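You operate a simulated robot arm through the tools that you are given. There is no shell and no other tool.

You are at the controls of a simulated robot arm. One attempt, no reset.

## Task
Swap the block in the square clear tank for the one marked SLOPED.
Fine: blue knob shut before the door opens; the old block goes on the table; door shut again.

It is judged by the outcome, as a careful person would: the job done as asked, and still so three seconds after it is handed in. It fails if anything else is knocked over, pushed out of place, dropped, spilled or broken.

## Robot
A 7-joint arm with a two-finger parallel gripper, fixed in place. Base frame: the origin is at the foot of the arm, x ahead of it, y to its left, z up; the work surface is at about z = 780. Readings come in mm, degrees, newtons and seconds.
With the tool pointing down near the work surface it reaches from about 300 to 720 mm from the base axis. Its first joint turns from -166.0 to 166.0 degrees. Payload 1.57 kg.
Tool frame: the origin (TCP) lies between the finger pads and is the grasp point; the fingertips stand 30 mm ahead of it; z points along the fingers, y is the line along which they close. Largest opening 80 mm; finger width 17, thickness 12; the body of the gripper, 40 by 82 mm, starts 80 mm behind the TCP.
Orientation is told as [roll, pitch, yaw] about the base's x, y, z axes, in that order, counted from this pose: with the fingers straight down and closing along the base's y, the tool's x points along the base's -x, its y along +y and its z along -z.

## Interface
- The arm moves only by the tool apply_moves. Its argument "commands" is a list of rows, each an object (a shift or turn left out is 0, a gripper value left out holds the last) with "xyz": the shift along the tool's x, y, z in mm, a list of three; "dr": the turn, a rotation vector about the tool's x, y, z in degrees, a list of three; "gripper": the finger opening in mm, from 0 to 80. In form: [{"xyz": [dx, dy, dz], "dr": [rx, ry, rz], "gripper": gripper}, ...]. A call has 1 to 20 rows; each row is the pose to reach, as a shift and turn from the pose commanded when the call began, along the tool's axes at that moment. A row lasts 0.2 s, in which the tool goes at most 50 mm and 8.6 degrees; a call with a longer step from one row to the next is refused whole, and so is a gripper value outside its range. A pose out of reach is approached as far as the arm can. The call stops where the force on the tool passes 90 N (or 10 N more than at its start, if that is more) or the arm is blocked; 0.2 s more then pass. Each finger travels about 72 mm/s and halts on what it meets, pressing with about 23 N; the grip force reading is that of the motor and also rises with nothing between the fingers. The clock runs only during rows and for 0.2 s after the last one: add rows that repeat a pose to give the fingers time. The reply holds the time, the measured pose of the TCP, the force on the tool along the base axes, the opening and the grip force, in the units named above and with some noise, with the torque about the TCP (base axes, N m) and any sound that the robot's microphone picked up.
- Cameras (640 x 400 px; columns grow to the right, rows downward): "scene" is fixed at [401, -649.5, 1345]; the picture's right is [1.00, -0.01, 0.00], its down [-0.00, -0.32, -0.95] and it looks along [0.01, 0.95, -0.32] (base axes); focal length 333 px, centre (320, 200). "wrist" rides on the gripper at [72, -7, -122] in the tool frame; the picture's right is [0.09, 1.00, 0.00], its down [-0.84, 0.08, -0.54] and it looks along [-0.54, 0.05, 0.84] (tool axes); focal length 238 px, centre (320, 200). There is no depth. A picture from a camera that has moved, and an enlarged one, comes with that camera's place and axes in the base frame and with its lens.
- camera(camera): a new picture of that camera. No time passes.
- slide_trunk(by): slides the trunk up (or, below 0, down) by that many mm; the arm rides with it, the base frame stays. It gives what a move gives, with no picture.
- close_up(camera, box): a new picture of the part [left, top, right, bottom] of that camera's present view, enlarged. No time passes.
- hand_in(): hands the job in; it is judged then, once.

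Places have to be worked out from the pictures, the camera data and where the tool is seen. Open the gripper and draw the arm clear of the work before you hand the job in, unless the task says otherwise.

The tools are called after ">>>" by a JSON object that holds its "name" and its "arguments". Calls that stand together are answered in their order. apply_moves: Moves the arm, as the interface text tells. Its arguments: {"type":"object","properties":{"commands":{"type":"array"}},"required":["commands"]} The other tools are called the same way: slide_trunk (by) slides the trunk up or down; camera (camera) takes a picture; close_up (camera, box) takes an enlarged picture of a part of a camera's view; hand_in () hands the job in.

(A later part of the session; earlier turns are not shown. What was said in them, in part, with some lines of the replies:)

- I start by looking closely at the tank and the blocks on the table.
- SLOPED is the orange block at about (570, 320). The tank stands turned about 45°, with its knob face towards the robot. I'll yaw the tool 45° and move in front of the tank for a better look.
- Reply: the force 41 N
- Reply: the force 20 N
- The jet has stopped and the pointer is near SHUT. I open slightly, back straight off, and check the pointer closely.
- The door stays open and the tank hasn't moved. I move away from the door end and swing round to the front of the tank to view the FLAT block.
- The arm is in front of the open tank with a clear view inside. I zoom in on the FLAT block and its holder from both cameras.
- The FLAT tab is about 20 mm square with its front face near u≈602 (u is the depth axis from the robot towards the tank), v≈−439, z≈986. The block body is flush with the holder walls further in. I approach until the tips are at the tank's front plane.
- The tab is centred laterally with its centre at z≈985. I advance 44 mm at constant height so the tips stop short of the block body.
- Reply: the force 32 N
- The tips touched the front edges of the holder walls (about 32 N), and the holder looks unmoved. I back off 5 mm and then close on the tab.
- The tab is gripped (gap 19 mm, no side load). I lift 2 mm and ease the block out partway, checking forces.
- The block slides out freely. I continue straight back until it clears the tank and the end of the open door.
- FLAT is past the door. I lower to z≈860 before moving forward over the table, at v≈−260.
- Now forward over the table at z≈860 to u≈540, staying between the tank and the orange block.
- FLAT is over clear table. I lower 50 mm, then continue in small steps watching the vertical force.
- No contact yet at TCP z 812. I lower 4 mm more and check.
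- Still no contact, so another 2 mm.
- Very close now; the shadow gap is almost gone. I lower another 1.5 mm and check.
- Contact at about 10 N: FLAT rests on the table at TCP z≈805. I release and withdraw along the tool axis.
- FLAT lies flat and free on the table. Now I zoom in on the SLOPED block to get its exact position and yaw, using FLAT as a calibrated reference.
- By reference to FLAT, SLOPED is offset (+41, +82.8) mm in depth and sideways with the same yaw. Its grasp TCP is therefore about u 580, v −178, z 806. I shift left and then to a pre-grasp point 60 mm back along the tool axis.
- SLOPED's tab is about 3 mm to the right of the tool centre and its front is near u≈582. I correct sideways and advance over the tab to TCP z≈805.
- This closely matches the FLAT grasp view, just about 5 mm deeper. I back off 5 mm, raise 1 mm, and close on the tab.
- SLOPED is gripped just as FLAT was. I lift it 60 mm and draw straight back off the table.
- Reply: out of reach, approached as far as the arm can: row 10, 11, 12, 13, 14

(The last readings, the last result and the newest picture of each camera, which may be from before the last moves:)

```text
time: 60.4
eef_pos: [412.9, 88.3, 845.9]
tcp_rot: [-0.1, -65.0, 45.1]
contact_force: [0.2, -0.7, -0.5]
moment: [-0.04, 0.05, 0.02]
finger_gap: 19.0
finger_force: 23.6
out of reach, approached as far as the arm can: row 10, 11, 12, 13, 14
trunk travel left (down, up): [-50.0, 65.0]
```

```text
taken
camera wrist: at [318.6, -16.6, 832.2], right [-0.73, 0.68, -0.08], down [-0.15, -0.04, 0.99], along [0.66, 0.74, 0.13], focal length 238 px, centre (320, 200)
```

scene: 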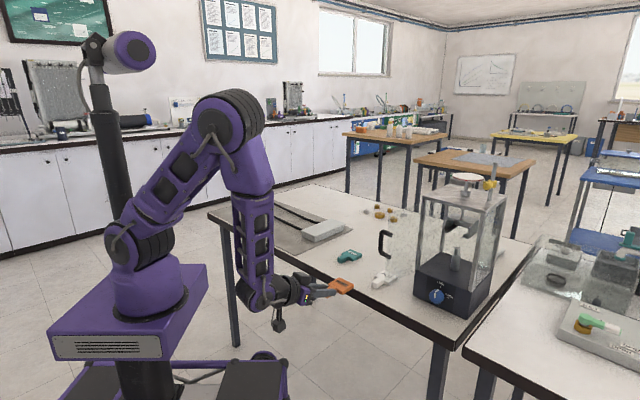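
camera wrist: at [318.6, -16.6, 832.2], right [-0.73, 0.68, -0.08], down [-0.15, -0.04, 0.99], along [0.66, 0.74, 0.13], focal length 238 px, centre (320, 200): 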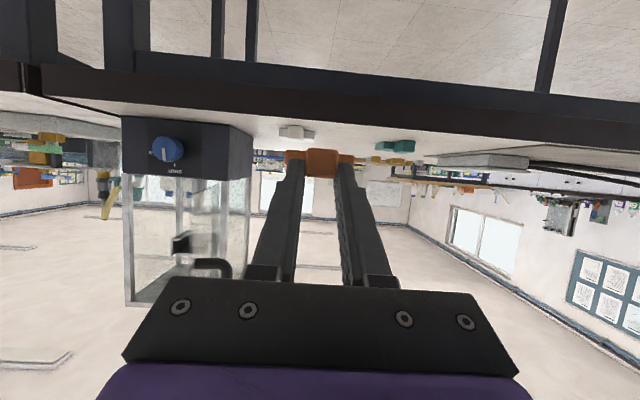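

The retreat ran into the folded-arm limit but stopped safely at u≈354, v≈−230. I raise straight up first and check the resulting pose.

>>> {"name": "apply_moves", "arguments": {"commands": [{"xyz": [-20, 0, -9.3]}, {"xyz": [-40, 0, -18.6]}, {"xyz": [-60, 0, -28]}, {"xyz": [-80, 0, -37.3]}, {"xyz": [-100, 0, -46.6]}, {"xyz": [-123, 0, -57.4]}, {"xyz": [-123, 0, -57.4]}]}}

>>> {"name": "camera", "arguments": {"camera": "scene"}}

```text
time: 62.0
eef_pos: [427.1, 87.7, 981.4]
tcp_rot: [0.0, -64.9, 45.1]
contact_force: [0.2, -0.6, -1.1]
moment: [-0.04, 0.01, 0.03]
finger_gap: 19.0
finger_force: 22.8
out of reach, approached as far as the arm can: row 1, 2, 3, 4, 5, 6, 7
trunk travel left (down, up): [-50.0, 65.0]
```

```text
taken
```

scene: 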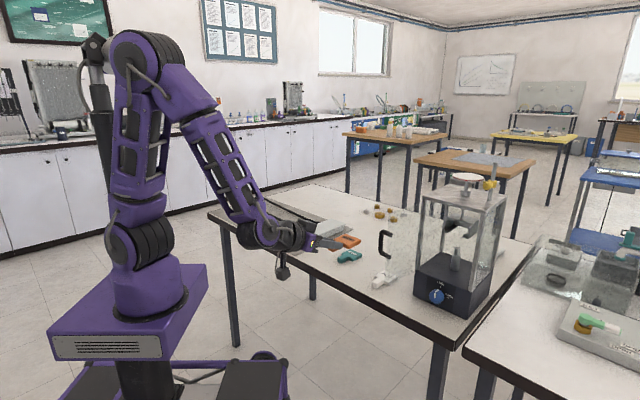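

I test where the commanded pose really is with a small, safe shift.

>>> {"name": "apply_moves", "arguments": {"commands": [{"xyz": [-4.2, -10, 9]}, {"xyz": [-8.5, -20, 18.1]}, {"xyz": [-8.5, -20, 18.1]}]}}

```text
time: 62.8
eef_pos: [455.0, 88.7, 979.8]
tcp_rot: [-0.1, -65.0, 45.2]
contact_force: [0.6, -0.5, -0.1]
moment: [-0.04, 0.0, 0.01]
finger_gap: 19.2
finger_force: 22.4
trunk travel left (down, up): [-50.0, 65.0]
```

The baseline is the pose actually reached, and we're back within reach. I draw back to u≈330 at z≈1000 and move right, past the end of the door, to the tank's centreline.

>>> {"name": "apply_moves", "arguments": {"commands": [{"xyz": [1.6, -5, -19]}, {"xyz": [3.2, -10, -38]}, {"xyz": [4.9, -16, -57.9]}, {"xyz": [4.9, -36, -57.9]}, {"xyz": [4.9, -56, -57.9]}, {"xyz": [4.9, -76, -57.9]}, {"xyz": [4.9, -96, -57.9]}, {"xyz": [4.9, -116, -57.9]}, {"xyz": [4.9, -136, -57.9]}, {"xyz": [4.9, -156, -57.9]}, {"xyz": [4.9, -179, -57.9]}, {"xyz": [4.9, -179, -57.9]}]}}

>>> {"name": "camera", "arguments": {"camera": "wrist"}}

>>> {"name": "camera", "arguments": {"camera": "scene"}}

```text
time: 65.4
eef_pos: [542.7, -77.5, 1000.5]
tcp_rot: [-0.2, -65.0, 45.1]
contact_force: [-0.2, -0.2, -0.3]
moment: [0.0, 0.05, 0.01]
finger_gap: 19.0
finger_force: 23.0
trunk travel left (down, up): [-50.0, 65.0]
```

```text
taken
camera wrist: at [448.2, -181.9, 986.4], right [-0.73, 0.68, -0.08], down [-0.15, -0.04, 0.99], along [0.66, 0.74, 0.13], focal length 238 px, centre (320, 200)
```

wrist: 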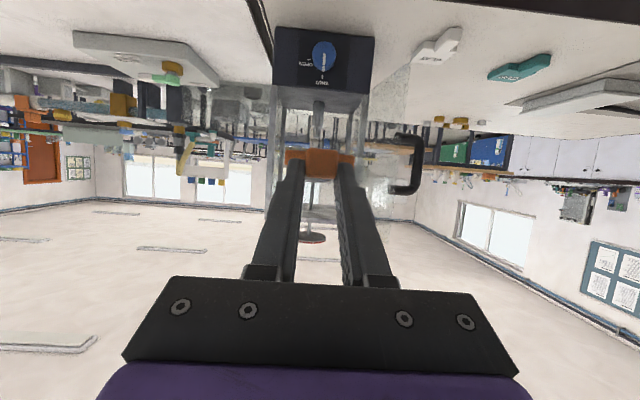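

```text
taken
```

scene: 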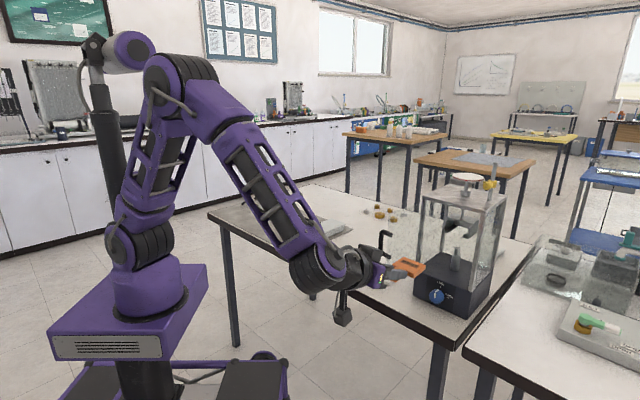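

SLOPED is in front of the open tank on the centreline (v −438.5). FLAT was seated at TCP v −438.8, z≈1000.4. I advance so the block's leading edge stops just before the holder, about 3 mm above the seated height.

>>> {"name": "apply_moves", "arguments": {"commands": [{"xyz": [-9.5, -0.3, 19.5]}, {"xyz": [-19, -0.3, 39]}, {"xyz": [-28.5, -0.3, 58.4]}, {"xyz": [-38, -0.3, 77.9]}, {"xyz": [-47.5, -0.3, 97.3]}, {"xyz": [-57, -0.3, 116.8]}, {"xyz": [-66.5, -0.3, 136.3]}, {"xyz": [-76, -0.3, 155.7]}, {"xyz": [-85.6, -0.3, 175.2]}, {"xyz": [-85.6, -0.3, 175.2]}]}}

>>> {"name": "close_up", "arguments": {"camera": "wrist", "box": [240, 110, 400, 220]}}

>>> {"name": "close_up", "arguments": {"camera": "scene", "box": [425, 195, 505, 265]}}

```text
time: 67.6
eef_pos: [684.2, 60.5, 1005.5]
tcp_rot: [0.0, -65.0, 45.1]
contact_force: [-0.3, 0.0, -0.6]
moment: [-0.05, 0.05, -0.02]
finger_gap: 19.0
finger_force: 22.6
trunk travel left (down, up): [-50.0, 65.0]
```

```text
3.64 times, centred on (320, 165) of wrist
camera zoom: at [589.0, -44.9, 991.5], right [-0.73, 0.68, -0.08], down [-0.15, -0.04, 0.99], along [0.66, 0.74, 0.13], focal length 867 px, centre (320, 327)
```

zoom: 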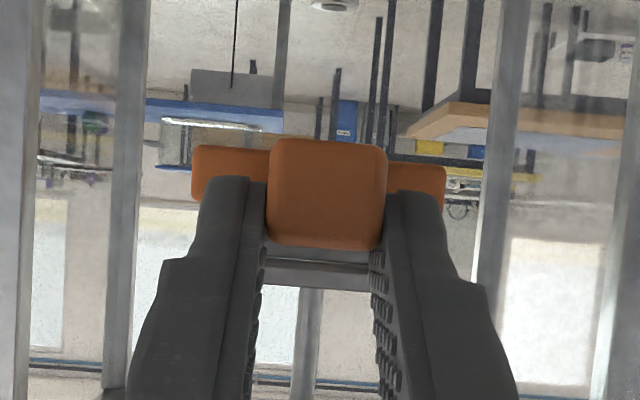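

```text
5.71 times, centred on (465, 230) of scene
camera zoom: at [401.0, -649.5, 1345.0], right [1.0, -0.01, 0.0], down [0.0, -0.32, -0.95], along [0.01, 0.95, -0.32], focal length 1903 px, centre (-509, 29)
```

zoom: 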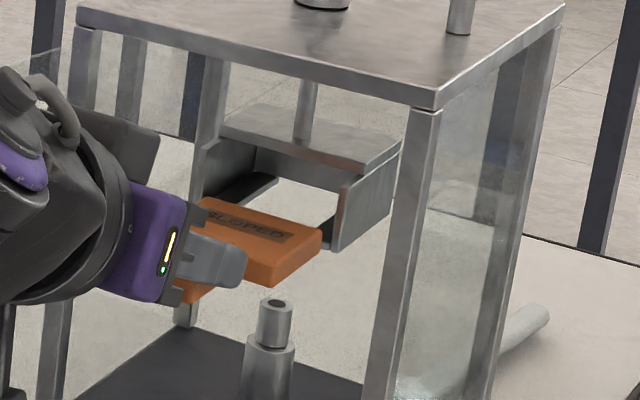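

The empty holder may have risen slightly without the block's weight. I take the same zoom as before to measure it.

>>> {"name": "close_up", "arguments": {"camera": "scene", "box": [430, 210, 490, 250]}}

```text
10.00 times, centred on (460, 230) of scene
camera zoom: at [401.0, -649.5, 1345.0], right [1.0, -0.01, 0.0], down [0.0, -0.32, -0.95], along [0.01, 0.95, -0.32], focal length 3330 px, centre (-1080, -100)
```

zoom: 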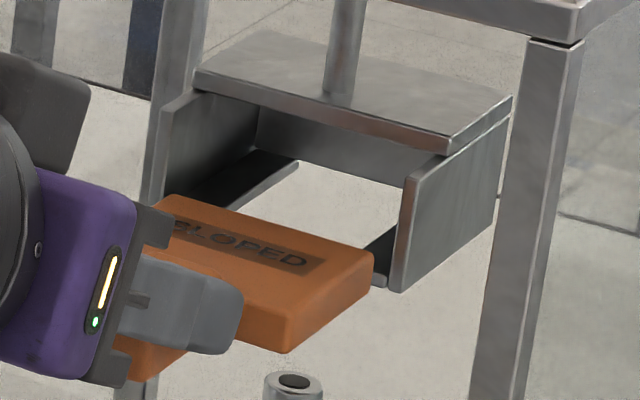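

The empty holder sits about 5 mm higher (light spring), so its ledge is now near z≈981. I raise SLOPED by 4 mm to clear it and re-read the pose.

>>> {"name": "apply_moves", "arguments": {"commands": [{"xyz": [-1.9, 0, -0.9]}, {"xyz": [-3.8, 0, -1.8]}]}}

>>> {"name": "apply_moves", "arguments": {"commands": [{"xyz": [0, 0, 0]}]}}

>>> {"name": "apply_moves", "arguments": {"commands": [{"xyz": [0, 0, 0]}]}}

>>> {"name": "close_up", "arguments": {"camera": "scene", "box": [430, 210, 490, 250]}}

>>> {"name": "close_up", "arguments": {"camera": "wrist", "box": [270, 130, 370, 200]}}

```text
time: 68.2
eef_pos: [683.3, 61.3, 1009.1]
tcp_rot: [0.0, -65.1, 45.1]
contact_force: [-0.3, -0.1, -1.6]
moment: [-0.03, 0.06, -0.01]
finger_gap: 18.9
finger_force: 22.9
trunk travel left (down, up): [-50.0, 65.0]
```

```text
time: 68.6
eef_pos: [683.7, 61.7, 1009.5]
tcp_rot: [-0.1, -65.0, 45.2]
contact_force: [-0.8, -0.3, -0.6]
moment: [-0.02, 0.03, 0.02]
finger_gap: 19.2
finger_force: 23.0
trunk travel left (down, up): [-50.0, 65.0]
```

```text
time: 69.0
eef_pos: [684.2, 60.8, 1009.2]
tcp_rot: [-0.1, -65.0, 45.1]
contact_force: [-1.4, 0.1, -0.9]
moment: [-0.03, 0.01, 0.02]
finger_gap: 19.3
finger_force: 23.1
trunk travel left (down, up): [-50.0, 65.0]
```

```text
10.00 times, centred on (460, 230) of scene
camera zoom: at [401.0, -649.5, 1345.0], right [1.0, -0.01, 0.0], down [0.0, -0.32, -0.95], along [0.01, 0.95, -0.32], focal length 3330 px, centre (-1080, -100)
```

zoom: 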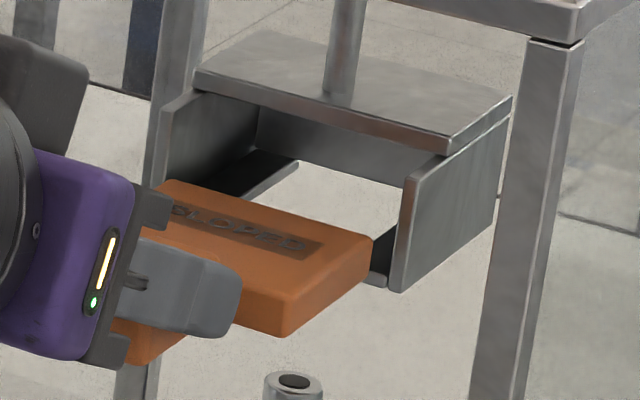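

```text
5.71 times, centred on (320, 165) of wrist
camera zoom: at [588.5, -44.1, 995.3], right [-0.73, 0.68, -0.08], down [-0.15, -0.04, 0.99], along [0.66, 0.74, 0.13], focal length 1362 px, centre (320, 400)
```

zoom: 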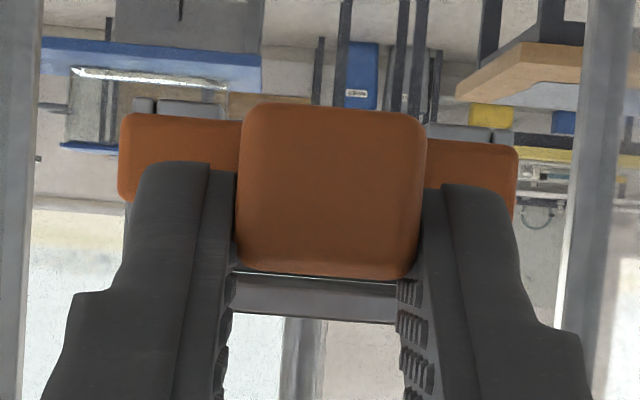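

By the wrist view the holder centre is about 2.5–3 mm left of the block, and the vertical gaps are about 3 mm below and 5 mm above. I correct (+2.5 mm left, +1 mm up) and enter the holder by 20 mm, watching forces.

>>> {"name": "apply_moves", "arguments": {"commands": [{"xyz": [-0.9, 2.5, -0.4]}, {"xyz": [-3.4, 2.5, 5]}, {"xyz": [-6, 2.5, 10.5]}, {"xyz": [-9.4, 2.5, 17.7]}, {"xyz": [-9.4, 2.5, 17.7]}]}}

>>> {"name": "close_up", "arguments": {"camera": "scene", "box": [430, 210, 490, 250]}}

>>> {"name": "close_up", "arguments": {"camera": "wrist", "box": [270, 130, 370, 200]}}

```text
time: 70.2
eef_pos: [695.0, 78.0, 1008.1]
tcp_rot: [-0.1, -65.0, 45.0]
contact_force: [0.0, -0.9, -1.5]
moment: [0.0, 0.04, 0.01]
finger_gap: 19.1
finger_force: 23.1
trunk travel left (down, up): [-50.0, 65.0]
```

```text
10.00 times, centred on (460, 230) of scene
camera zoom: at [401.0, -649.5, 1345.0], right [1.0, -0.01, 0.0], down [0.0, -0.32, -0.95], along [0.01, 0.95, -0.32], focal length 3330 px, centre (-1080, -100)
```

zoom: 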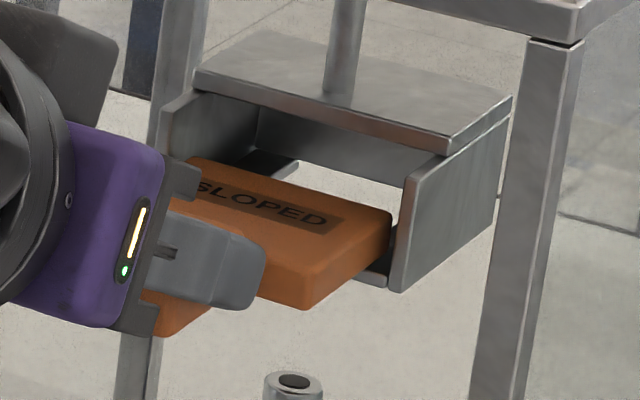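

```text
5.71 times, centred on (320, 165) of wrist
camera zoom: at [600.7, -27.3, 994.4], right [-0.73, 0.68, -0.08], down [-0.15, -0.04, 0.99], along [0.66, 0.74, 0.13], focal length 1362 px, centre (320, 400)
```

zoom: 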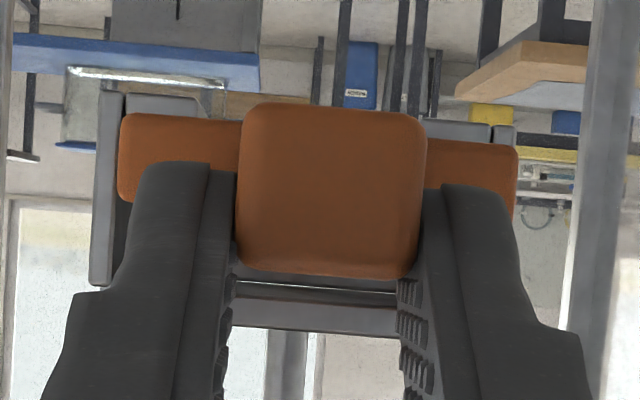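

The block is now exactly centred between the holder walls and has no contact. I slide it in another 30 mm.

>>> {"name": "apply_moves", "arguments": {"commands": [{"xyz": [-3.2, 0, 6.8]}, {"xyz": [-6.4, 0, 13.6]}, {"xyz": [-9.5, 0, 20.4]}, {"xyz": [-12.7, 0, 27.2]}, {"xyz": [-12.7, 0, 27.2]}]}}

>>> {"name": "close_up", "arguments": {"camera": "scene", "box": [430, 210, 490, 250]}}

>>> {"name": "close_up", "arguments": {"camera": "wrist", "box": [260, 130, 380, 210]}}

```text
time: 71.4
eef_pos: [717.0, 97.9, 1008.3]
tcp_rot: [-0.1, -65.0, 45.1]
contact_force: [-0.7, -0.1, -0.8]
moment: [-0.02, 0.04, 0.0]
finger_gap: 19.0
finger_force: 23.1
trunk travel left (down, up): [-50.0, 65.0]
```

```text
10.00 times, centred on (460, 230) of scene
camera zoom: at [401.0, -649.5, 1345.0], right [1.0, -0.01, 0.0], down [0.0, -0.32, -0.95], along [0.01, 0.95, -0.32], focal length 3330 px, centre (-1080, -100)
```

zoom: 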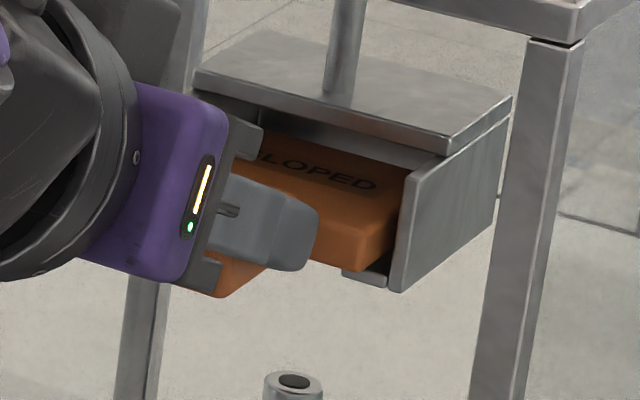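

```text
5.00 times, centred on (320, 170) of wrist
camera zoom: at [621.7, -7.1, 995.2], right [-0.73, 0.68, -0.08], down [-0.15, -0.04, 0.99], along [0.66, 0.74, 0.13], focal length 1192 px, centre (320, 350)
```

zoom: 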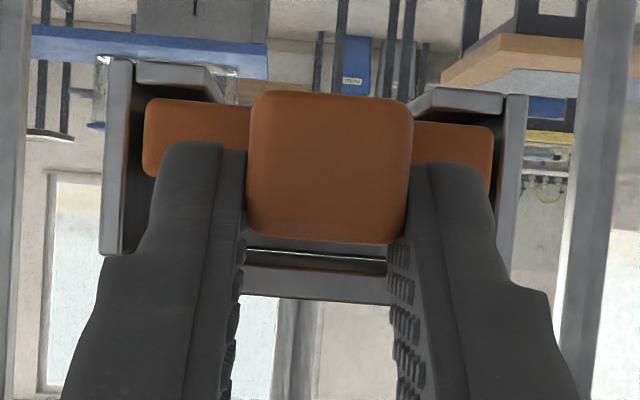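

No contact, and the block sits centred with a gap above the ledges. I slide in another 13 mm.

>>> {"name": "apply_moves", "arguments": {"commands": [{"xyz": [-2.1, 0, 4.5]}, {"xyz": [-4.2, 0, 9]}, {"xyz": [-5.5, 0, 11.8]}, {"xyz": [-5.5, 0, 11.8]}]}}

>>> {"name": "close_up", "arguments": {"camera": "scene", "box": [430, 210, 490, 250]}}

>>> {"name": "close_up", "arguments": {"camera": "wrist", "box": [250, 130, 390, 240]}}

```text
time: 72.4
eef_pos: [725.1, 106.5, 1009.3]
tcp_rot: [-0.1, -65.0, 45.1]
contact_force: [0.3, 0.0, -0.2]
moment: [-0.03, 0.03, 0.02]
finger_gap: 18.9
finger_force: 22.7
trunk travel left (down, up): [-50.0, 65.0]
```

```text
10.00 times, centred on (460, 230) of scene
camera zoom: at [401.0, -649.5, 1345.0], right [1.0, -0.01, 0.0], down [0.0, -0.32, -0.95], along [0.01, 0.95, -0.32], focal length 3330 px, centre (-1080, -100)
```

zoom: 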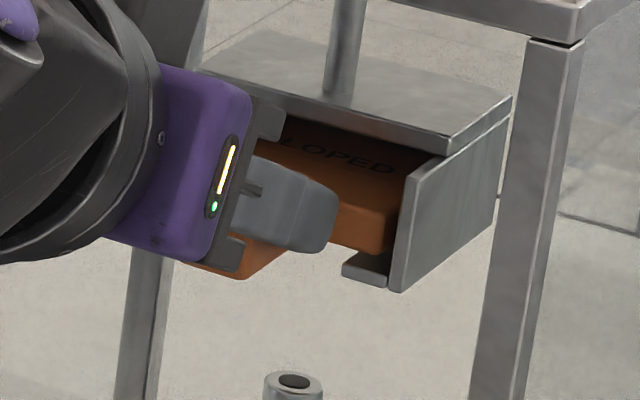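

```text
3.64 times, centred on (320, 185) of wrist
camera zoom: at [630.4, 2.3, 995.6], right [-0.73, 0.68, -0.08], down [-0.15, -0.04, 0.99], along [0.66, 0.74, 0.13], focal length 867 px, centre (320, 254)
```

zoom: 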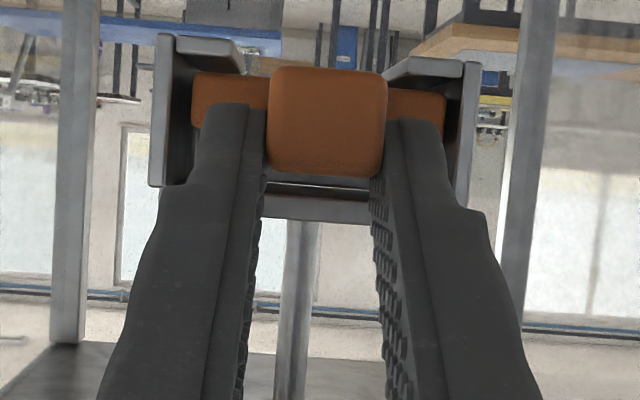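

Nearly seated: by comparison with FLAT, about 3–4 mm remains. I ease forward 4 mm, checking for the back stop.

>>> {"name": "apply_moves", "arguments": {"commands": [{"xyz": [-0.85, 0, 1.8]}, {"xyz": [-1.7, 0, 3.6]}]}}

```text
time: 73.0
eef_pos: [727.8, 110.6, 1009.8]
tcp_rot: [0.0, -64.9, 45.0]
contact_force: [-1.4, -1.3, 0.3]
moment: [-0.01, 0.03, -0.02]
finger_gap: 19.1
finger_force: 23.1
trunk travel left (down, up): [-50.0, 65.0]
```

No stop felt; u≈592.8 matches FLAT's depth. Now I lower 4 mm onto the ledges.

>>> {"name": "apply_moves", "arguments": {"commands": [{"xyz": [1.8, 0, 0.85]}, {"xyz": [3.6, 0, 1.7]}, {"xyz": [3.6, 0, 1.7]}]}}

>>> {"name": "close_up", "arguments": {"camera": "scene", "box": [430, 210, 490, 250]}}

>>> {"name": "close_up", "arguments": {"camera": "wrist", "box": [250, 130, 390, 240]}}

```text
time: 73.8
eef_pos: [727.7, 110.0, 1004.4]
tcp_rot: [0.0, -65.0, 45.1]
contact_force: [-0.6, -1.0, 0.3]
moment: [-0.02, -0.01, -0.02]
finger_gap: 19.1
finger_force: 23.0
trunk travel left (down, up): [-50.0, 65.0]
```

```text
10.00 times, centred on (460, 230) of scene
camera zoom: at [401.0, -649.5, 1345.0], right [1.0, -0.01, 0.0], down [0.0, -0.32, -0.95], along [0.01, 0.95, -0.32], focal length 3330 px, centre (-1080, -100)
```

zoom: 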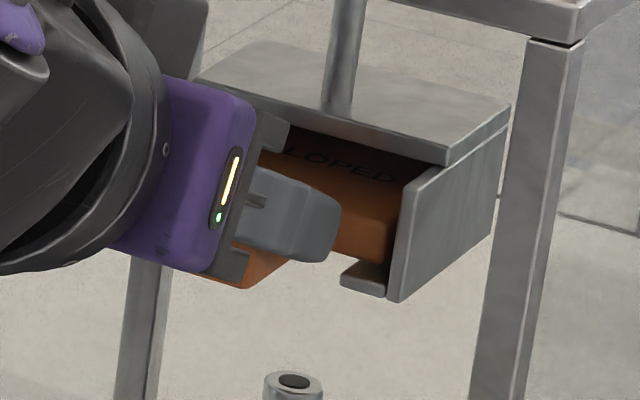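

```text
3.64 times, centred on (320, 185) of wrist
camera zoom: at [632.8, 5.2, 991.8], right [-0.73, 0.68, -0.08], down [-0.15, -0.04, 0.99], along [0.66, 0.74, 0.13], focal length 867 px, centre (320, 254)
```

zoom: 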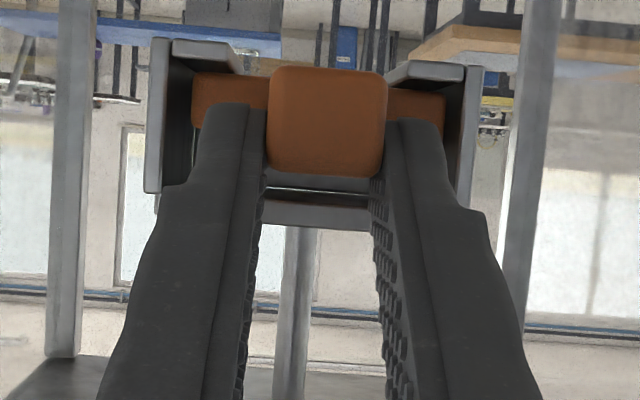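

The holder has dipped about 3 mm under the block, so it rests on the ledges, roughly 3 mm deeper than FLAT was. I ease it back 2.5 mm to match and lower to the loaded equilibrium height.

>>> {"name": "apply_moves", "arguments": {"commands": [{"xyz": [-1.8, 0, -0.85]}, {"xyz": [-0.75, 0, -3.1]}, {"xyz": [1, 0, -2.3]}, {"xyz": [2.7, 0, -1.5]}, {"xyz": [3.3, 0, -1.2]}, {"xyz": [3.3, 0, -1.2]}]}}

>>> {"name": "close_up", "arguments": {"camera": "scene", "box": [430, 210, 490, 250]}}

>>> {"name": "close_up", "arguments": {"camera": "wrist", "box": [250, 130, 390, 240]}}

```text
time: 75.2
eef_pos: [726.2, 109.2, 1004.0]
tcp_rot: [-0.1, -64.9, 45.1]
contact_force: [-0.3, -0.2, 0.1]
moment: [0.02, 0.0, -0.01]
finger_gap: 19.0
finger_force: 22.5
trunk travel left (down, up): [-50.0, 65.0]
```

```text
10.00 times, centred on (460, 230) of scene
camera zoom: at [401.0, -649.5, 1345.0], right [1.0, -0.01, 0.0], down [0.0, -0.32, -0.95], along [0.01, 0.95, -0.32], focal length 3330 px, centre (-1080, -100)
```

zoom: 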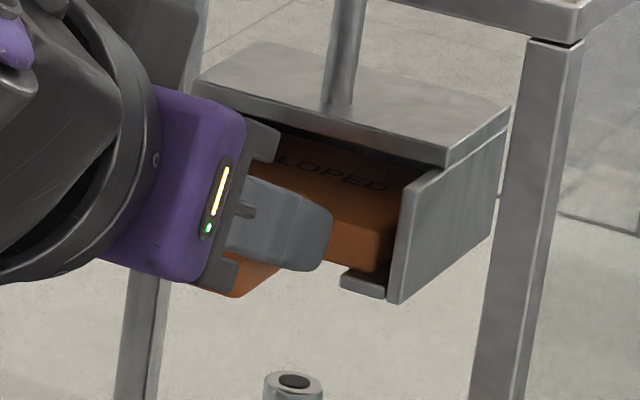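

```text
3.64 times, centred on (320, 185) of wrist
camera zoom: at [630.6, 4.3, 989.7], right [-0.73, 0.68, -0.08], down [-0.15, -0.04, 0.99], along [0.66, 0.74, 0.13], focal length 867 px, centre (320, 254)
```

zoom: 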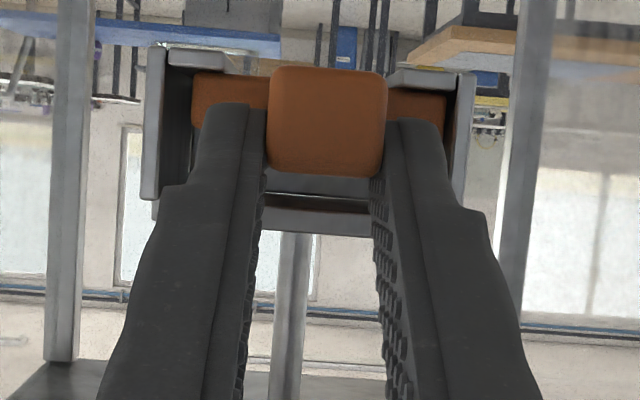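

The block is inside the walls and on the ledges. I lower a further 2 mm to the loaded height and then open the fingers just a little.

>>> {"name": "apply_moves", "arguments": {"commands": [{"xyz": [0.9, 0, 0.4]}, {"xyz": [1.8, 0, 0.85]}, {"xyz": [1.8, 0, 0.85], "gripper": 22}, {"xyz": [1.8, 0, 0.85], "gripper": 26}, {"xyz": [1.8, 0, 0.85], "gripper": 28}, {"xyz": [1.8, 0, 0.85], "gripper": 28}]}}

>>> {"name": "close_up", "arguments": {"camera": "scene", "box": [430, 210, 490, 250]}}

>>> {"name": "close_up", "arguments": {"camera": "wrist", "box": [250, 130, 390, 240]}}

```text
time: 76.6
eef_pos: [726.2, 108.4, 1001.2]
tcp_rot: [0.0, -64.9, 45.1]
contact_force: [-0.7, -0.1, -0.7]
moment: [-0.02, -0.01, -0.04]
finger_gap: 28.0
finger_force: 0.1
trunk travel left (down, up): [-50.0, 65.0]
```

```text
10.00 times, centred on (460, 230) of scene
camera zoom: at [401.0, -649.5, 1345.0], right [1.0, -0.01, 0.0], down [0.0, -0.32, -0.95], along [0.01, 0.95, -0.32], focal length 3330 px, centre (-1080, -100)
```

zoom: 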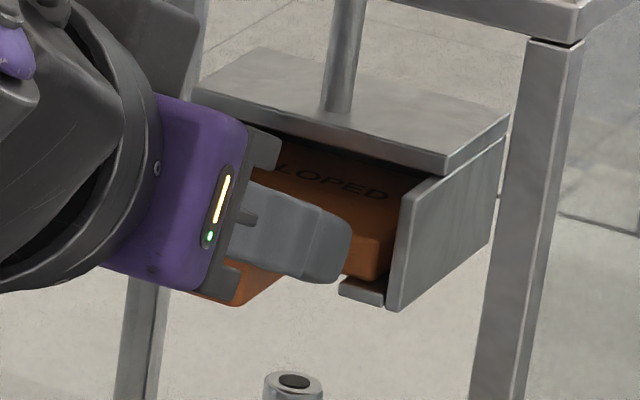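

```text
3.64 times, centred on (320, 185) of wrist
camera zoom: at [630.8, 3.6, 988.1], right [-0.73, 0.68, -0.08], down [-0.15, -0.04, 0.99], along [0.66, 0.74, 0.13], focal length 867 px, centre (320, 254)
```

zoom: 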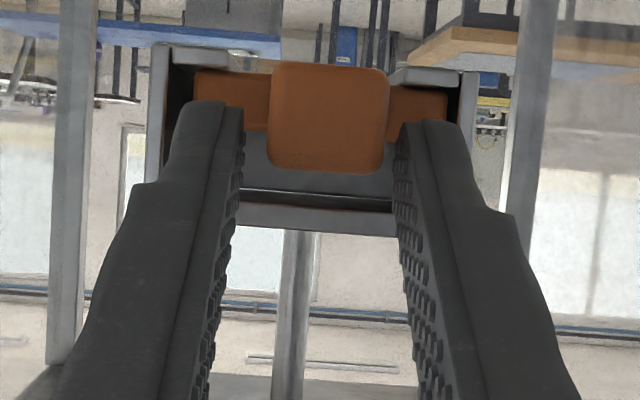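

SLOPED sits in the holder and the fingers are free. I back straight out of the tank.

>>> {"name": "apply_moves", "arguments": {"commands": [{"xyz": [3.4, 0, -7.3]}, {"xyz": [8.5, 0, -18.1]}, {"xyz": [17, 0, -36.3]}, {"xyz": [27.5, 0, -58.9]}, {"xyz": [38, 0, -81.6]}, {"xyz": [48.6, 0, -104.2]}, {"xyz": [59.2, 0, -126.9]}, {"xyz": [71.8, 0, -154.1]}, {"xyz": [71.8, 0, -154.1]}]}}

>>> {"name": "close_up", "arguments": {"camera": "scene", "box": [430, 210, 490, 250]}}

>>> {"name": "camera", "arguments": {"camera": "wrist"}}

>>> {"name": "camera", "arguments": {"camera": "scene"}}

```text
time: 78.6
eef_pos: [606.4, -13.6, 1001.2]
tcp_rot: [-0.1, -65.0, 45.3]
contact_force: [-0.2, 0.5, 0.6]
moment: [0.0, 0.03, 0.02]
finger_gap: 28.0
finger_force: 0.0
trunk travel left (down, up): [-50.0, 65.0]
```

```text
10.00 times, centred on (460, 230) of scene
camera zoom: at [401.0, -649.5, 1345.0], right [1.0, -0.01, 0.0], down [0.0, -0.32, -0.95], along [0.01, 0.95, -0.32], focal length 3330 px, centre (-1080, -100)
```

zoom: 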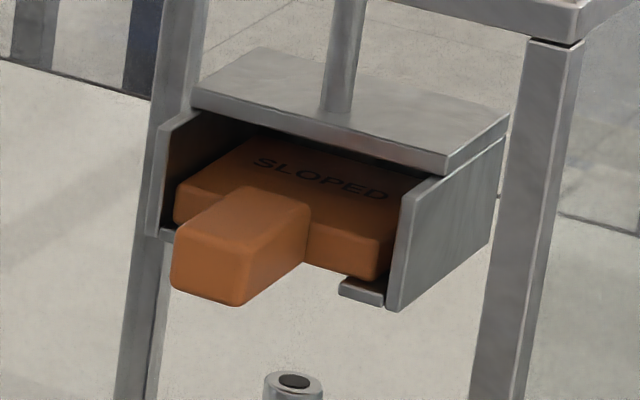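

```text
taken
camera wrist: at [510.8, -118.1, 987.5], right [-0.73, 0.68, -0.08], down [-0.15, -0.04, 0.99], along [0.66, 0.74, 0.13], focal length 238 px, centre (320, 200)
```

wrist: 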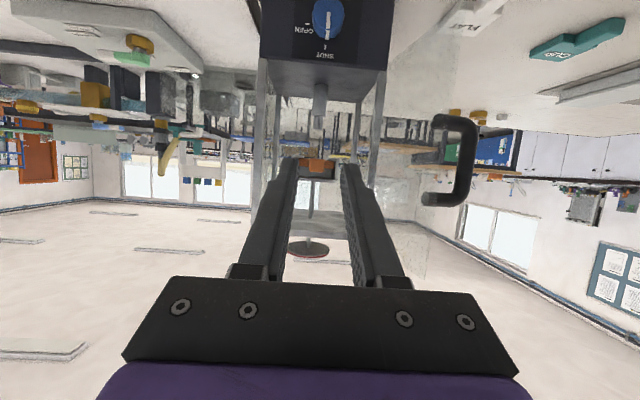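

```text
taken
```

scene: 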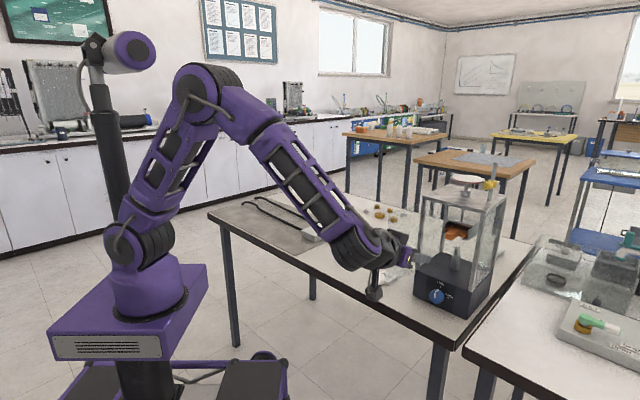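

SLOPED sits in the holder just as FLAT did. Now I go round the end of the door to its handle side, retracing my earlier path in reverse.

>>> {"name": "apply_moves", "arguments": {"commands": [{"xyz": [-2.5, 0, -12], "gripper": 46}, {"xyz": [-5.1, 0, -24.5]}, {"xyz": [-5.1, 0, -24.5]}]}}

>>> {"name": "apply_moves", "arguments": {"commands": [{"xyz": [1.9, 19, -4.1], "dr": [7.25, 0, 3.38]}, {"xyz": [3.8, 38, -8.2], "dr": [14.5, 0, 6.76]}, {"xyz": [5.7, 57, -12.2], "dr": [21.75, 0, 10.14]}, {"xyz": [7.6, 75, -16.3], "dr": [29, 0, 13.52]}, {"xyz": [9.5, 94, -20.4], "dr": [36.25, 0, 16.9]}, {"xyz": [11.4, 113, -24.5], "dr": [43.5, 0, 20.28]}, {"xyz": [11, 132, -23.6], "dr": [50.75, 0, 23.66]}, {"xyz": [10.6, 150, -22.7], "dr": [58, 0, 27.04]}, {"xyz": [10.1, 169, -21.8], "dr": [65.25, 0, 30.42]}, {"xyz": [9.5, 188, -20.4], "dr": [72.5, 0, 33.8]}, {"xyz": [8.9, 207, -19], "dr": [79.75, 0, 37.18]}, {"xyz": [8.5, 225, -18.1], "dr": [87, 0, 40.57]}, {"xyz": [8.5, 225, -18.1], "dr": [87, 0, 40.57]}]}}

>>> {"name": "camera", "arguments": {"camera": "wrist"}}

>>> {"name": "camera", "arguments": {"camera": "scene"}}

```text
time: 79.4
eef_pos: [593.5, -28.6, 1015.6]
tcp_rot: [0.0, -64.9, 45.1]
contact_force: [-0.3, 0.2, 1.1]
moment: [0.02, -0.01, -0.01]
finger_gap: 45.7
finger_force: 0.0
trunk travel left (down, up): [-50.0, 65.0]
```

```text
time: 82.2
eef_pos: [418.2, 121.0, 1018.6]
tcp_rot: [0.1, -65.0, -51.2]
contact_force: [0.4, 0.6, -0.1]
moment: [0.03, 0.01, 0.01]
finger_gap: 45.7
finger_force: 0.1
trunk travel left (down, up): [-50.0, 65.0]
```

```text
taken
camera wrist: at [323.7, 226.4, 1003.7], right [0.75, 0.66, -0.08], down [-0.03, 0.16, 0.99], along [0.66, -0.74, 0.13], focal length 238 px, centre (320, 200)
```

wrist: 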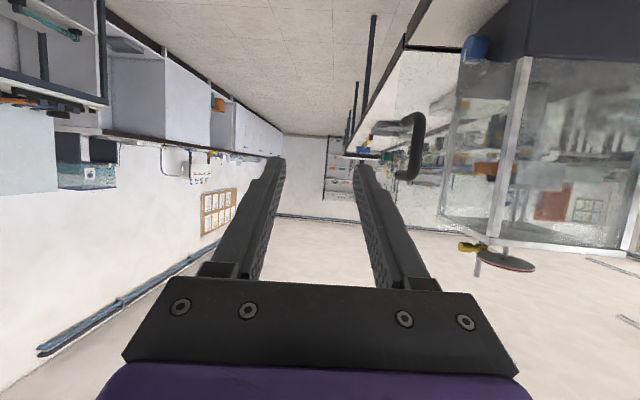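

```text
taken
```

scene: 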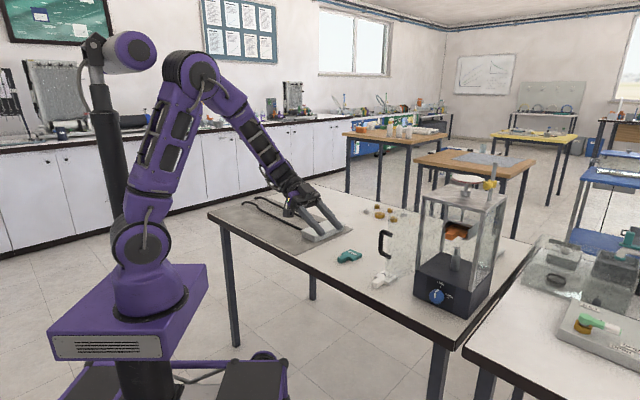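

I shift sideways to line up with the handle, then approach to 25 mm short of the previous grip point.

>>> {"name": "apply_moves", "arguments": {"commands": [{"xyz": [-0.2, 25, 0]}, {"xyz": [-0.4, 50, 0]}, {"xyz": [-0.6, 75, 0]}, {"xyz": [-0.8, 99.9, 0]}, {"xyz": [-1, 99.9, 20]}, {"xyz": [-1, 99.9, 40]}, {"xyz": [-1, 99.9, 60]}, {"xyz": [-1, 99.9, 69]}, {"xyz": [-1, 99.9, 69]}]}}

>>> {"name": "camera", "arguments": {"camera": "wrist"}}

>>> {"name": "close_up", "arguments": {"camera": "scene", "box": [330, 180, 450, 290]}}

```text
time: 84.2
eef_pos: [536.4, 131.8, 988.3]
tcp_rot: [0.0, -64.9, -50.9]
contact_force: [0.1, 0.1, 0.9]
moment: [-0.03, 0.01, -0.05]
finger_gap: 46.3
finger_force: 0.0
trunk travel left (down, up): [-50.0, 65.0]
```

```text
taken
camera wrist: at [442.2, 235.6, 975.3], right [0.75, 0.66, -0.08], down [-0.03, 0.16, 0.99], along [0.66, -0.74, 0.13], focal length 238 px, centre (320, 200)
```

wrist: 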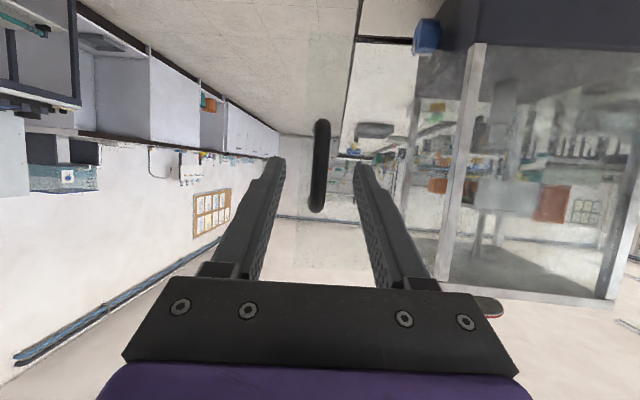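

```text
3.64 times, centred on (390, 235) of scene
camera zoom: at [401.0, -649.5, 1345.0], right [1.0, -0.01, 0.0], down [0.0, -0.32, -0.95], along [0.01, 0.95, -0.32], focal length 1211 px, centre (66, 73)
```

zoom: 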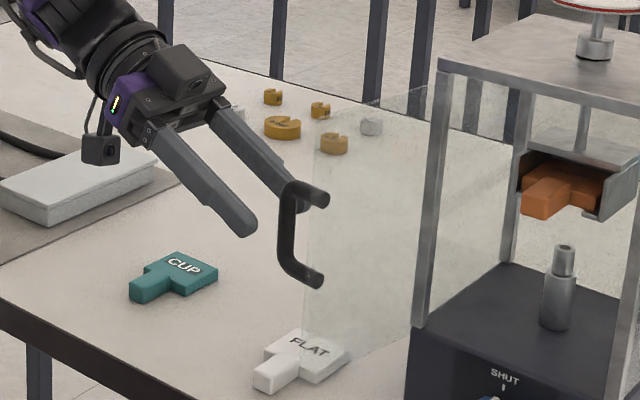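

The handle is centred between the fingers. I move the last 22 mm and grip it.

>>> {"name": "apply_moves", "arguments": {"commands": [{"xyz": [0, 0, 10]}, {"xyz": [0, 0, 22]}, {"xyz": [0, 0, 22], "gripper": 25}, {"xyz": [0, 0, 22], "gripper": 5}, {"xyz": [0, 0, 22], "gripper": 5}, {"xyz": [0, 0, 22], "gripper": 5}]}}

>>> {"name": "close_up", "arguments": {"camera": "wrist", "box": [240, 100, 400, 260]}}

```text
time: 85.6
eef_pos: [547.7, 116.1, 978.1]
tcp_rot: [-0.1, -65.0, -51.0]
contact_force: [1.4, -0.3, -1.4]
moment: [-0.03, -0.1, 0.0]
finger_gap: 11.5
finger_force: 29.2
trunk travel left (down, up): [-50.0, 65.0]
```

```text
2.50 times, centred on (320, 180) of wrist
camera zoom: at [454.0, 221.4, 964.7], right [0.75, 0.66, -0.08], down [-0.03, 0.16, 0.99], along [0.66, -0.74, 0.13], focal length 596 px, centre (320, 250)
```

zoom: 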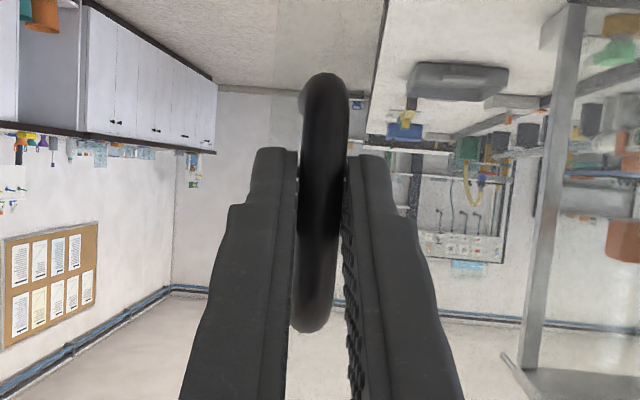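

The handle is gripped. I swing the door back along the same hinge arc for the first 48°.

>>> {"name": "apply_moves", "arguments": {"commands": [{"xyz": [-5.6, -4.6, 12], "dr": [-5.44, 0, -2.54]}, {"xyz": [-11.4, -7.7, 24.4], "dr": [-10.88, 0, -5.07]}, {"xyz": [-17.2, -9.4, 37], "dr": [-16.31, 0, -7.61]}, {"xyz": [-23.2, -9.6, 49.7], "dr": [-21.75, 0, -10.14]}, {"xyz": [-29.1, -8.4, 62.4], "dr": [-27.19, 0, -12.68]}, {"xyz": [-34.9, -5.7, 74.8], "dr": [-32.63, 0, -15.21]}, {"xyz": [-40.5, -1.6, 86.9], "dr": [-38.06, 0, -17.75]}, {"xyz": [-46, 3.9, 98.6], "dr": [-43.5, 0, -20.28]}]}}

>>> {"name": "camera", "arguments": {"camera": "scene"}}

```text
time: 87.4
eef_pos: [622.3, 31.8, 978.5]
tcp_rot: [0.4, -64.8, -3.6]
contact_force: [-4.3, -18.6, -10.4]
moment: [-0.12, 0.49, -0.38]
finger_gap: 11.5
finger_force: 28.7
trunk travel left (down, up): [-50.0, 65.0]
```

```text
taken
```

scene: 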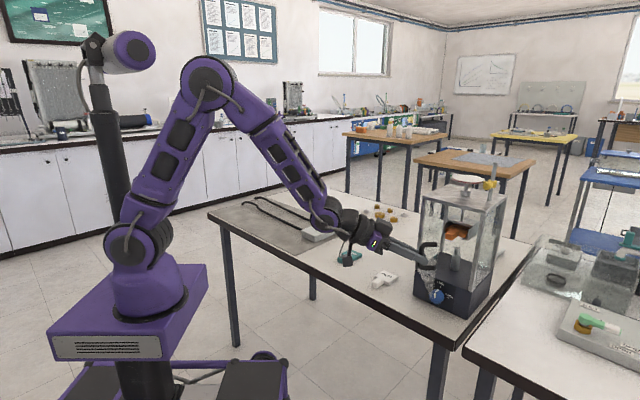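

Forces are modest and the door is following. I continue the arc to about 12° from closed.

>>> {"name": "apply_moves", "arguments": {"commands": [{"xyz": [-5.6, -4.6, 12], "dr": [-5.44, 0, -2.54]}, {"xyz": [-11.4, -7.7, 24.4], "dr": [-10.88, 0, -5.07]}, {"xyz": [-17.2, -9.4, 37], "dr": [-16.31, 0, -7.61]}, {"xyz": [-23.2, -9.6, 49.7], "dr": [-21.75, 0, -10.14]}, {"xyz": [-29.1, -8.4, 62.4], "dr": [-27.19, 0, -12.68]}, {"xyz": [-34.9, -5.7, 74.8], "dr": [-32.63, 0, -15.21]}]}}

>>> {"name": "camera", "arguments": {"camera": "wrist"}}

>>> {"name": "close_up", "arguments": {"camera": "scene", "box": [390, 180, 510, 290]}}

```text
time: 88.8
eef_pos: [704.0, 24.9, 979.2]
tcp_rot: [0.2, -65.0, 32.9]
contact_force: [2.1, -2.2, -8.1]
moment: [0.2, -0.44, -0.05]
finger_gap: 11.7
finger_force: 28.7
trunk travel left (down, up): [-50.0, 65.0]
```

```text
taken
camera wrist: at [589.6, -58.6, 964.9], right [-0.58, 0.81, -0.08], down [-0.16, -0.01, 0.99], along [0.8, 0.58, 0.13], focal length 238 px, centre (320, 200)
```

wrist: 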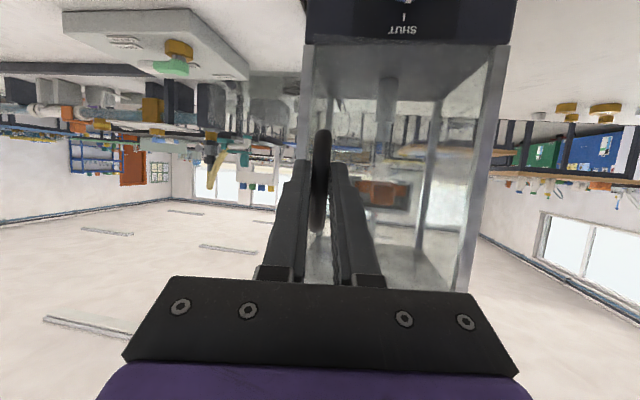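

```text
3.64 times, centred on (450, 235) of scene
camera zoom: at [401.0, -649.5, 1345.0], right [1.0, -0.01, 0.0], down [0.0, -0.32, -0.95], along [0.01, 0.95, -0.32], focal length 1211 px, centre (-153, 73)
```

zoom: 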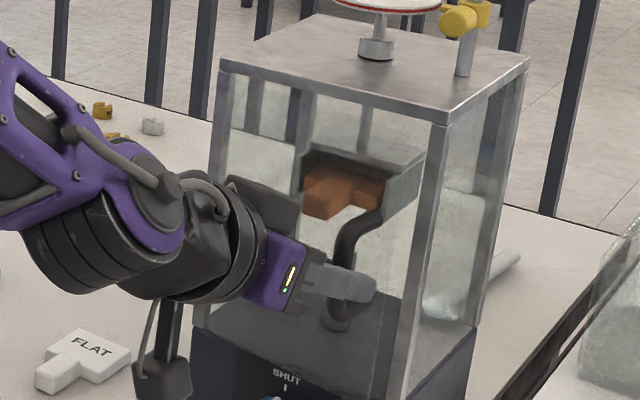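

About 12° remain. I close the door slowly to the original closed position.

>>> {"name": "apply_moves", "arguments": {"commands": [{"xyz": [-1.9, -1.7, 4], "dr": [-1.8, 0, -0.85]}, {"xyz": [-3.7, -3.2, 8], "dr": [-3.63, 0, -1.69]}, {"xyz": [-5.6, -4.6, 12], "dr": [-5.44, 0, -2.54]}, {"xyz": [-7.5, -5.8, 16.1], "dr": [-7.25, 0, -3.38]}, {"xyz": [-9.4, -6.8, 20.2], "dr": [-9.06, 0, -4.23]}, {"xyz": [-11.2, -7.6, 23.8], "dr": [-10.6, 0, -4.95]}]}}

>>> {"name": "close_up", "arguments": {"camera": "wrist", "box": [240, 60, 520, 300]}}

>>> {"name": "close_up", "arguments": {"camera": "scene", "box": [390, 180, 510, 290]}}

```text
time: 90.2
eef_pos: [726.0, 33.0, 980.7]
tcp_rot: [0.0, -65.0, 44.9]
contact_force: [-22.3, -1.6, -5.6]
moment: [-0.08, 0.21, 0.2]
finger_gap: 11.6
finger_force: 29.7
trunk travel left (down, up): [-50.0, 65.0]
```

```text
1.67 times, centred on (380, 180) of wrist
camera zoom: at [630.6, -71.9, 966.5], right [-0.73, 0.68, -0.08], down [-0.15, -0.04, 0.99], along [0.67, 0.73, 0.13], focal length 397 px, centre (220, 233)
```

zoom: 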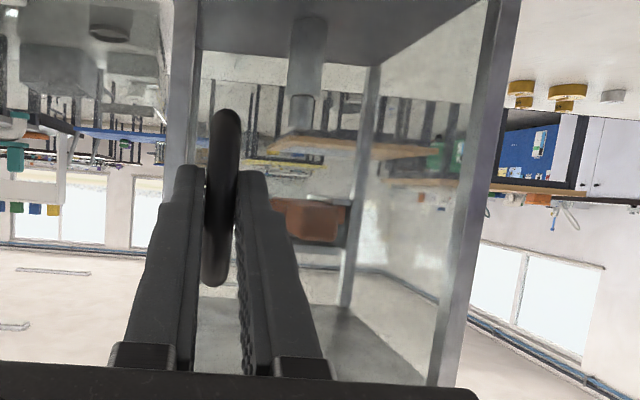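

```text
3.64 times, centred on (450, 235) of scene
camera zoom: at [401.0, -649.5, 1345.0], right [1.0, -0.01, 0.0], down [0.0, -0.32, -0.95], along [0.01, 0.95, -0.32], focal length 1211 px, centre (-153, 73)
```

zoom: 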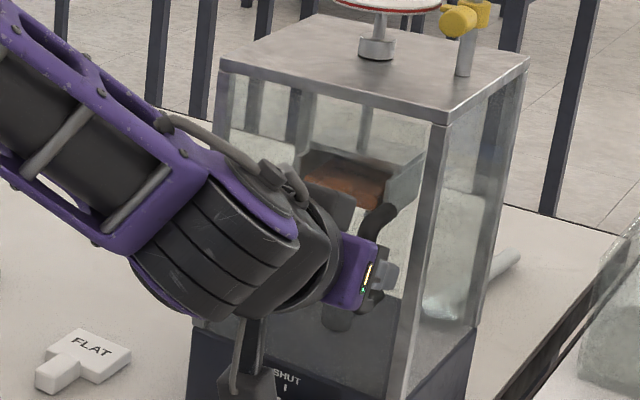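

The door is at the closed position with about 17 N of reaction. I push 1.5 mm more to make sure it is against its stop.

>>> {"name": "apply_moves", "arguments": {"commands": [{"xyz": [-0.6, 0, 1.4]}, {"xyz": [-0.6, 0, 1.4]}]}}

```text
time: 90.8
eef_pos: [728.0, 33.3, 981.9]
tcp_rot: [-0.2, -65.0, 45.1]
contact_force: [-25.3, 0.0, -3.8]
moment: [-0.16, 0.29, 0.22]
finger_gap: 11.5
finger_force: 29.1
trunk travel left (down, up): [-50.0, 65.0]
```

The door is at its original closed depth and against the stop. I release the handle and withdraw.

>>> {"name": "apply_moves", "arguments": {"commands": [{"gripper": 25}, {"gripper": 44}, {"gripper": 46}, {"xyz": [0, 0, -15]}, {"xyz": [0, 0, -35]}, {"xyz": [0, 0, -60]}, {"xyz": [0, 0, -90]}, {"xyz": [0, 0, -120]}, {"xyz": [0, 0, -120]}]}}

>>> {"name": "camera", "arguments": {"camera": "wrist"}}

>>> {"name": "close_up", "arguments": {"camera": "scene", "box": [390, 170, 520, 320]}}

>>> {"name": "close_up", "arguments": {"camera": "scene", "box": [430, 210, 490, 260]}}

```text
time: 92.8
eef_pos: [652.4, -41.2, 1028.4]
tcp_rot: [-0.1, -65.0, 44.9]
contact_force: [0.1, 1.3, -0.7]
moment: [-0.03, -0.01, 0.01]
finger_gap: 46.0
finger_force: 0.1
trunk travel left (down, up): [-50.0, 65.0]
```

```text
taken
camera wrist: at [556.1, -144.7, 1015.0], right [-0.73, 0.68, -0.08], down [-0.15, -0.04, 0.99], along [0.67, 0.73, 0.13], focal length 238 px, centre (320, 200)
```

wrist: 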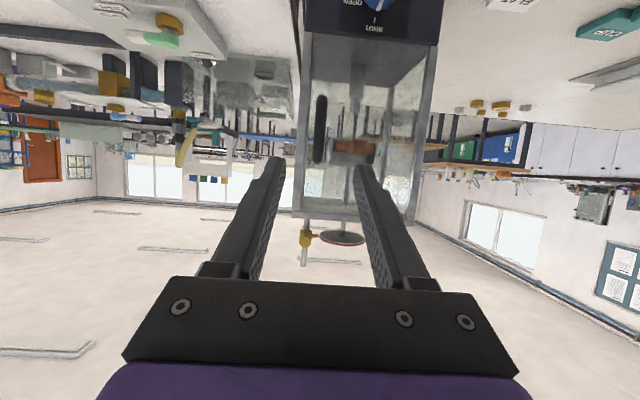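

```text
2.67 times, centred on (455, 245) of scene
camera zoom: at [401.0, -649.5, 1345.0], right [1.0, -0.01, 0.0], down [0.0, -0.32, -0.95], along [0.01, 0.95, -0.32], focal length 888 px, centre (-40, 80)
```

zoom: 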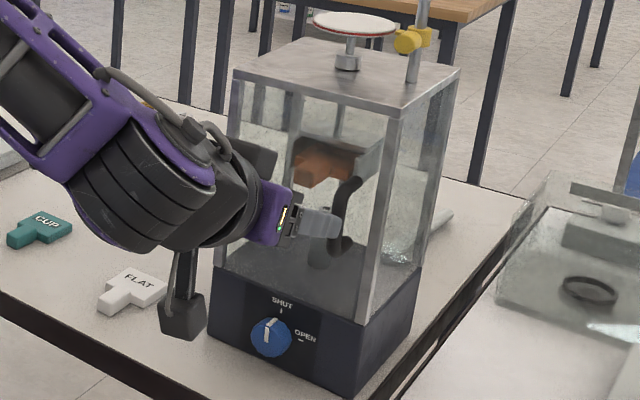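

```text
8.00 times, centred on (460, 235) of scene
camera zoom: at [401.0, -649.5, 1345.0], right [1.0, -0.01, 0.0], down [0.0, -0.32, -0.95], along [0.01, 0.95, -0.32], focal length 2664 px, centre (-800, -80)
```

zoom: 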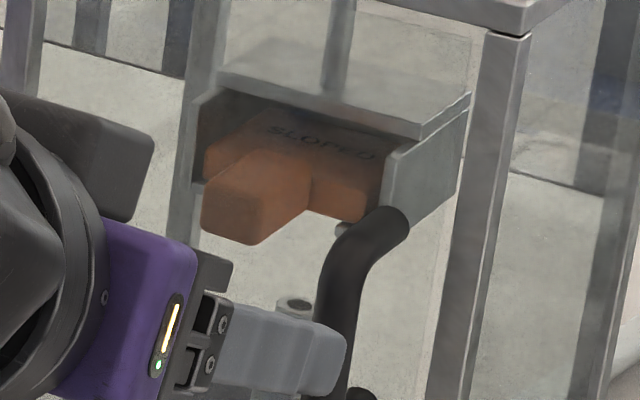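

The handle is back exactly where it started, so the door is shut, SLOPED is inside and the knob is on SHUT. I draw the arm back clear and take a final look.

>>> {"name": "apply_moves", "arguments": {"commands": [{"xyz": [-8, 0, -21]}, {"xyz": [-16, 0, -42]}, {"xyz": [-24, 0, -64]}, {"xyz": [-32, 0, -85]}, {"xyz": [-38.7, 0, -106.3]}, {"xyz": [-38.7, 30, -106.3]}, {"xyz": [-38.7, 60, -106.3]}, {"xyz": [-38.7, 90, -106.3]}, {"xyz": [-38.7, 90, -106.3]}]}}

>>> {"name": "camera", "arguments": {"camera": "scene"}}

>>> {"name": "close_up", "arguments": {"camera": "scene", "box": [330, 170, 530, 320]}}

>>> {"name": "close_up", "arguments": {"camera": "scene", "box": [400, 180, 500, 310]}}

```text
time: 94.8
eef_pos: [529.3, -33.2, 1110.7]
tcp_rot: [-0.1, -65.0, 44.9]
contact_force: [0.3, 0.4, 0.4]
moment: [0.0, 0.0, -0.02]
finger_gap: 46.1
finger_force: 0.0
trunk travel left (down, up): [-50.0, 65.0]
```

```text
taken
```

scene: 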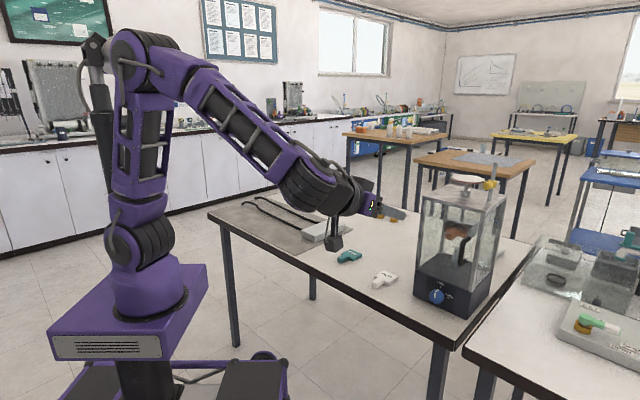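

```text
2.67 times, centred on (430, 245) of scene
camera zoom: at [401.0, -649.5, 1345.0], right [1.0, -0.01, 0.0], down [0.0, -0.32, -0.95], along [0.01, 0.95, -0.32], focal length 888 px, centre (27, 80)
```

zoom: 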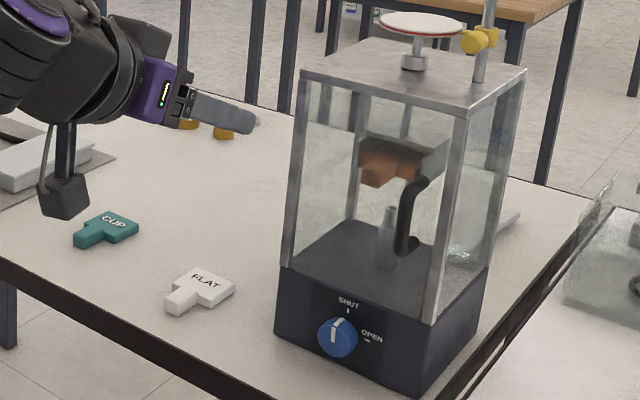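

```text
3.08 times, centred on (450, 245) of scene
camera zoom: at [401.0, -649.5, 1345.0], right [1.0, -0.01, 0.0], down [0.0, -0.32, -0.95], along [0.01, 0.95, -0.32], focal length 1025 px, centre (-80, 62)
```

zoom: 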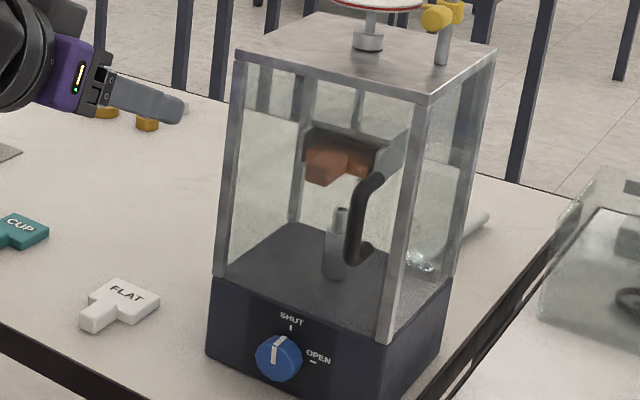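

Everything checks out: SLOPED is in the holder, the door is shut, the knob is on SHUT, FLAT is on the table, and the arm is clear with the gripper open. I hand it in.

>>> {"name": "hand_in", "arguments": {}}

```text
The job is handed in.
```

The swap is done and handed in. The SLOPED block is now in the tank's holder, the door is shut, and the FLAT block that was in there is lying on the table.

- **Knob:** I turned the blue knob to SHUT before opening the door, and the water jet stopped. I left it at SHUT, since you didn't ask for it to be reopened.
- **Fit:** SLOPED sits in the holder at the same height and depth as FLAT did, to within about 2 mm.
- **Contact:** The fingertips lightly touched the tank's front panel and the holder walls during the approaches, at under 40 N. The pictures show no movement of the tank, and nothing else was disturbed.
- **Arm:** It is drawn back clear of the work with the gripper open.
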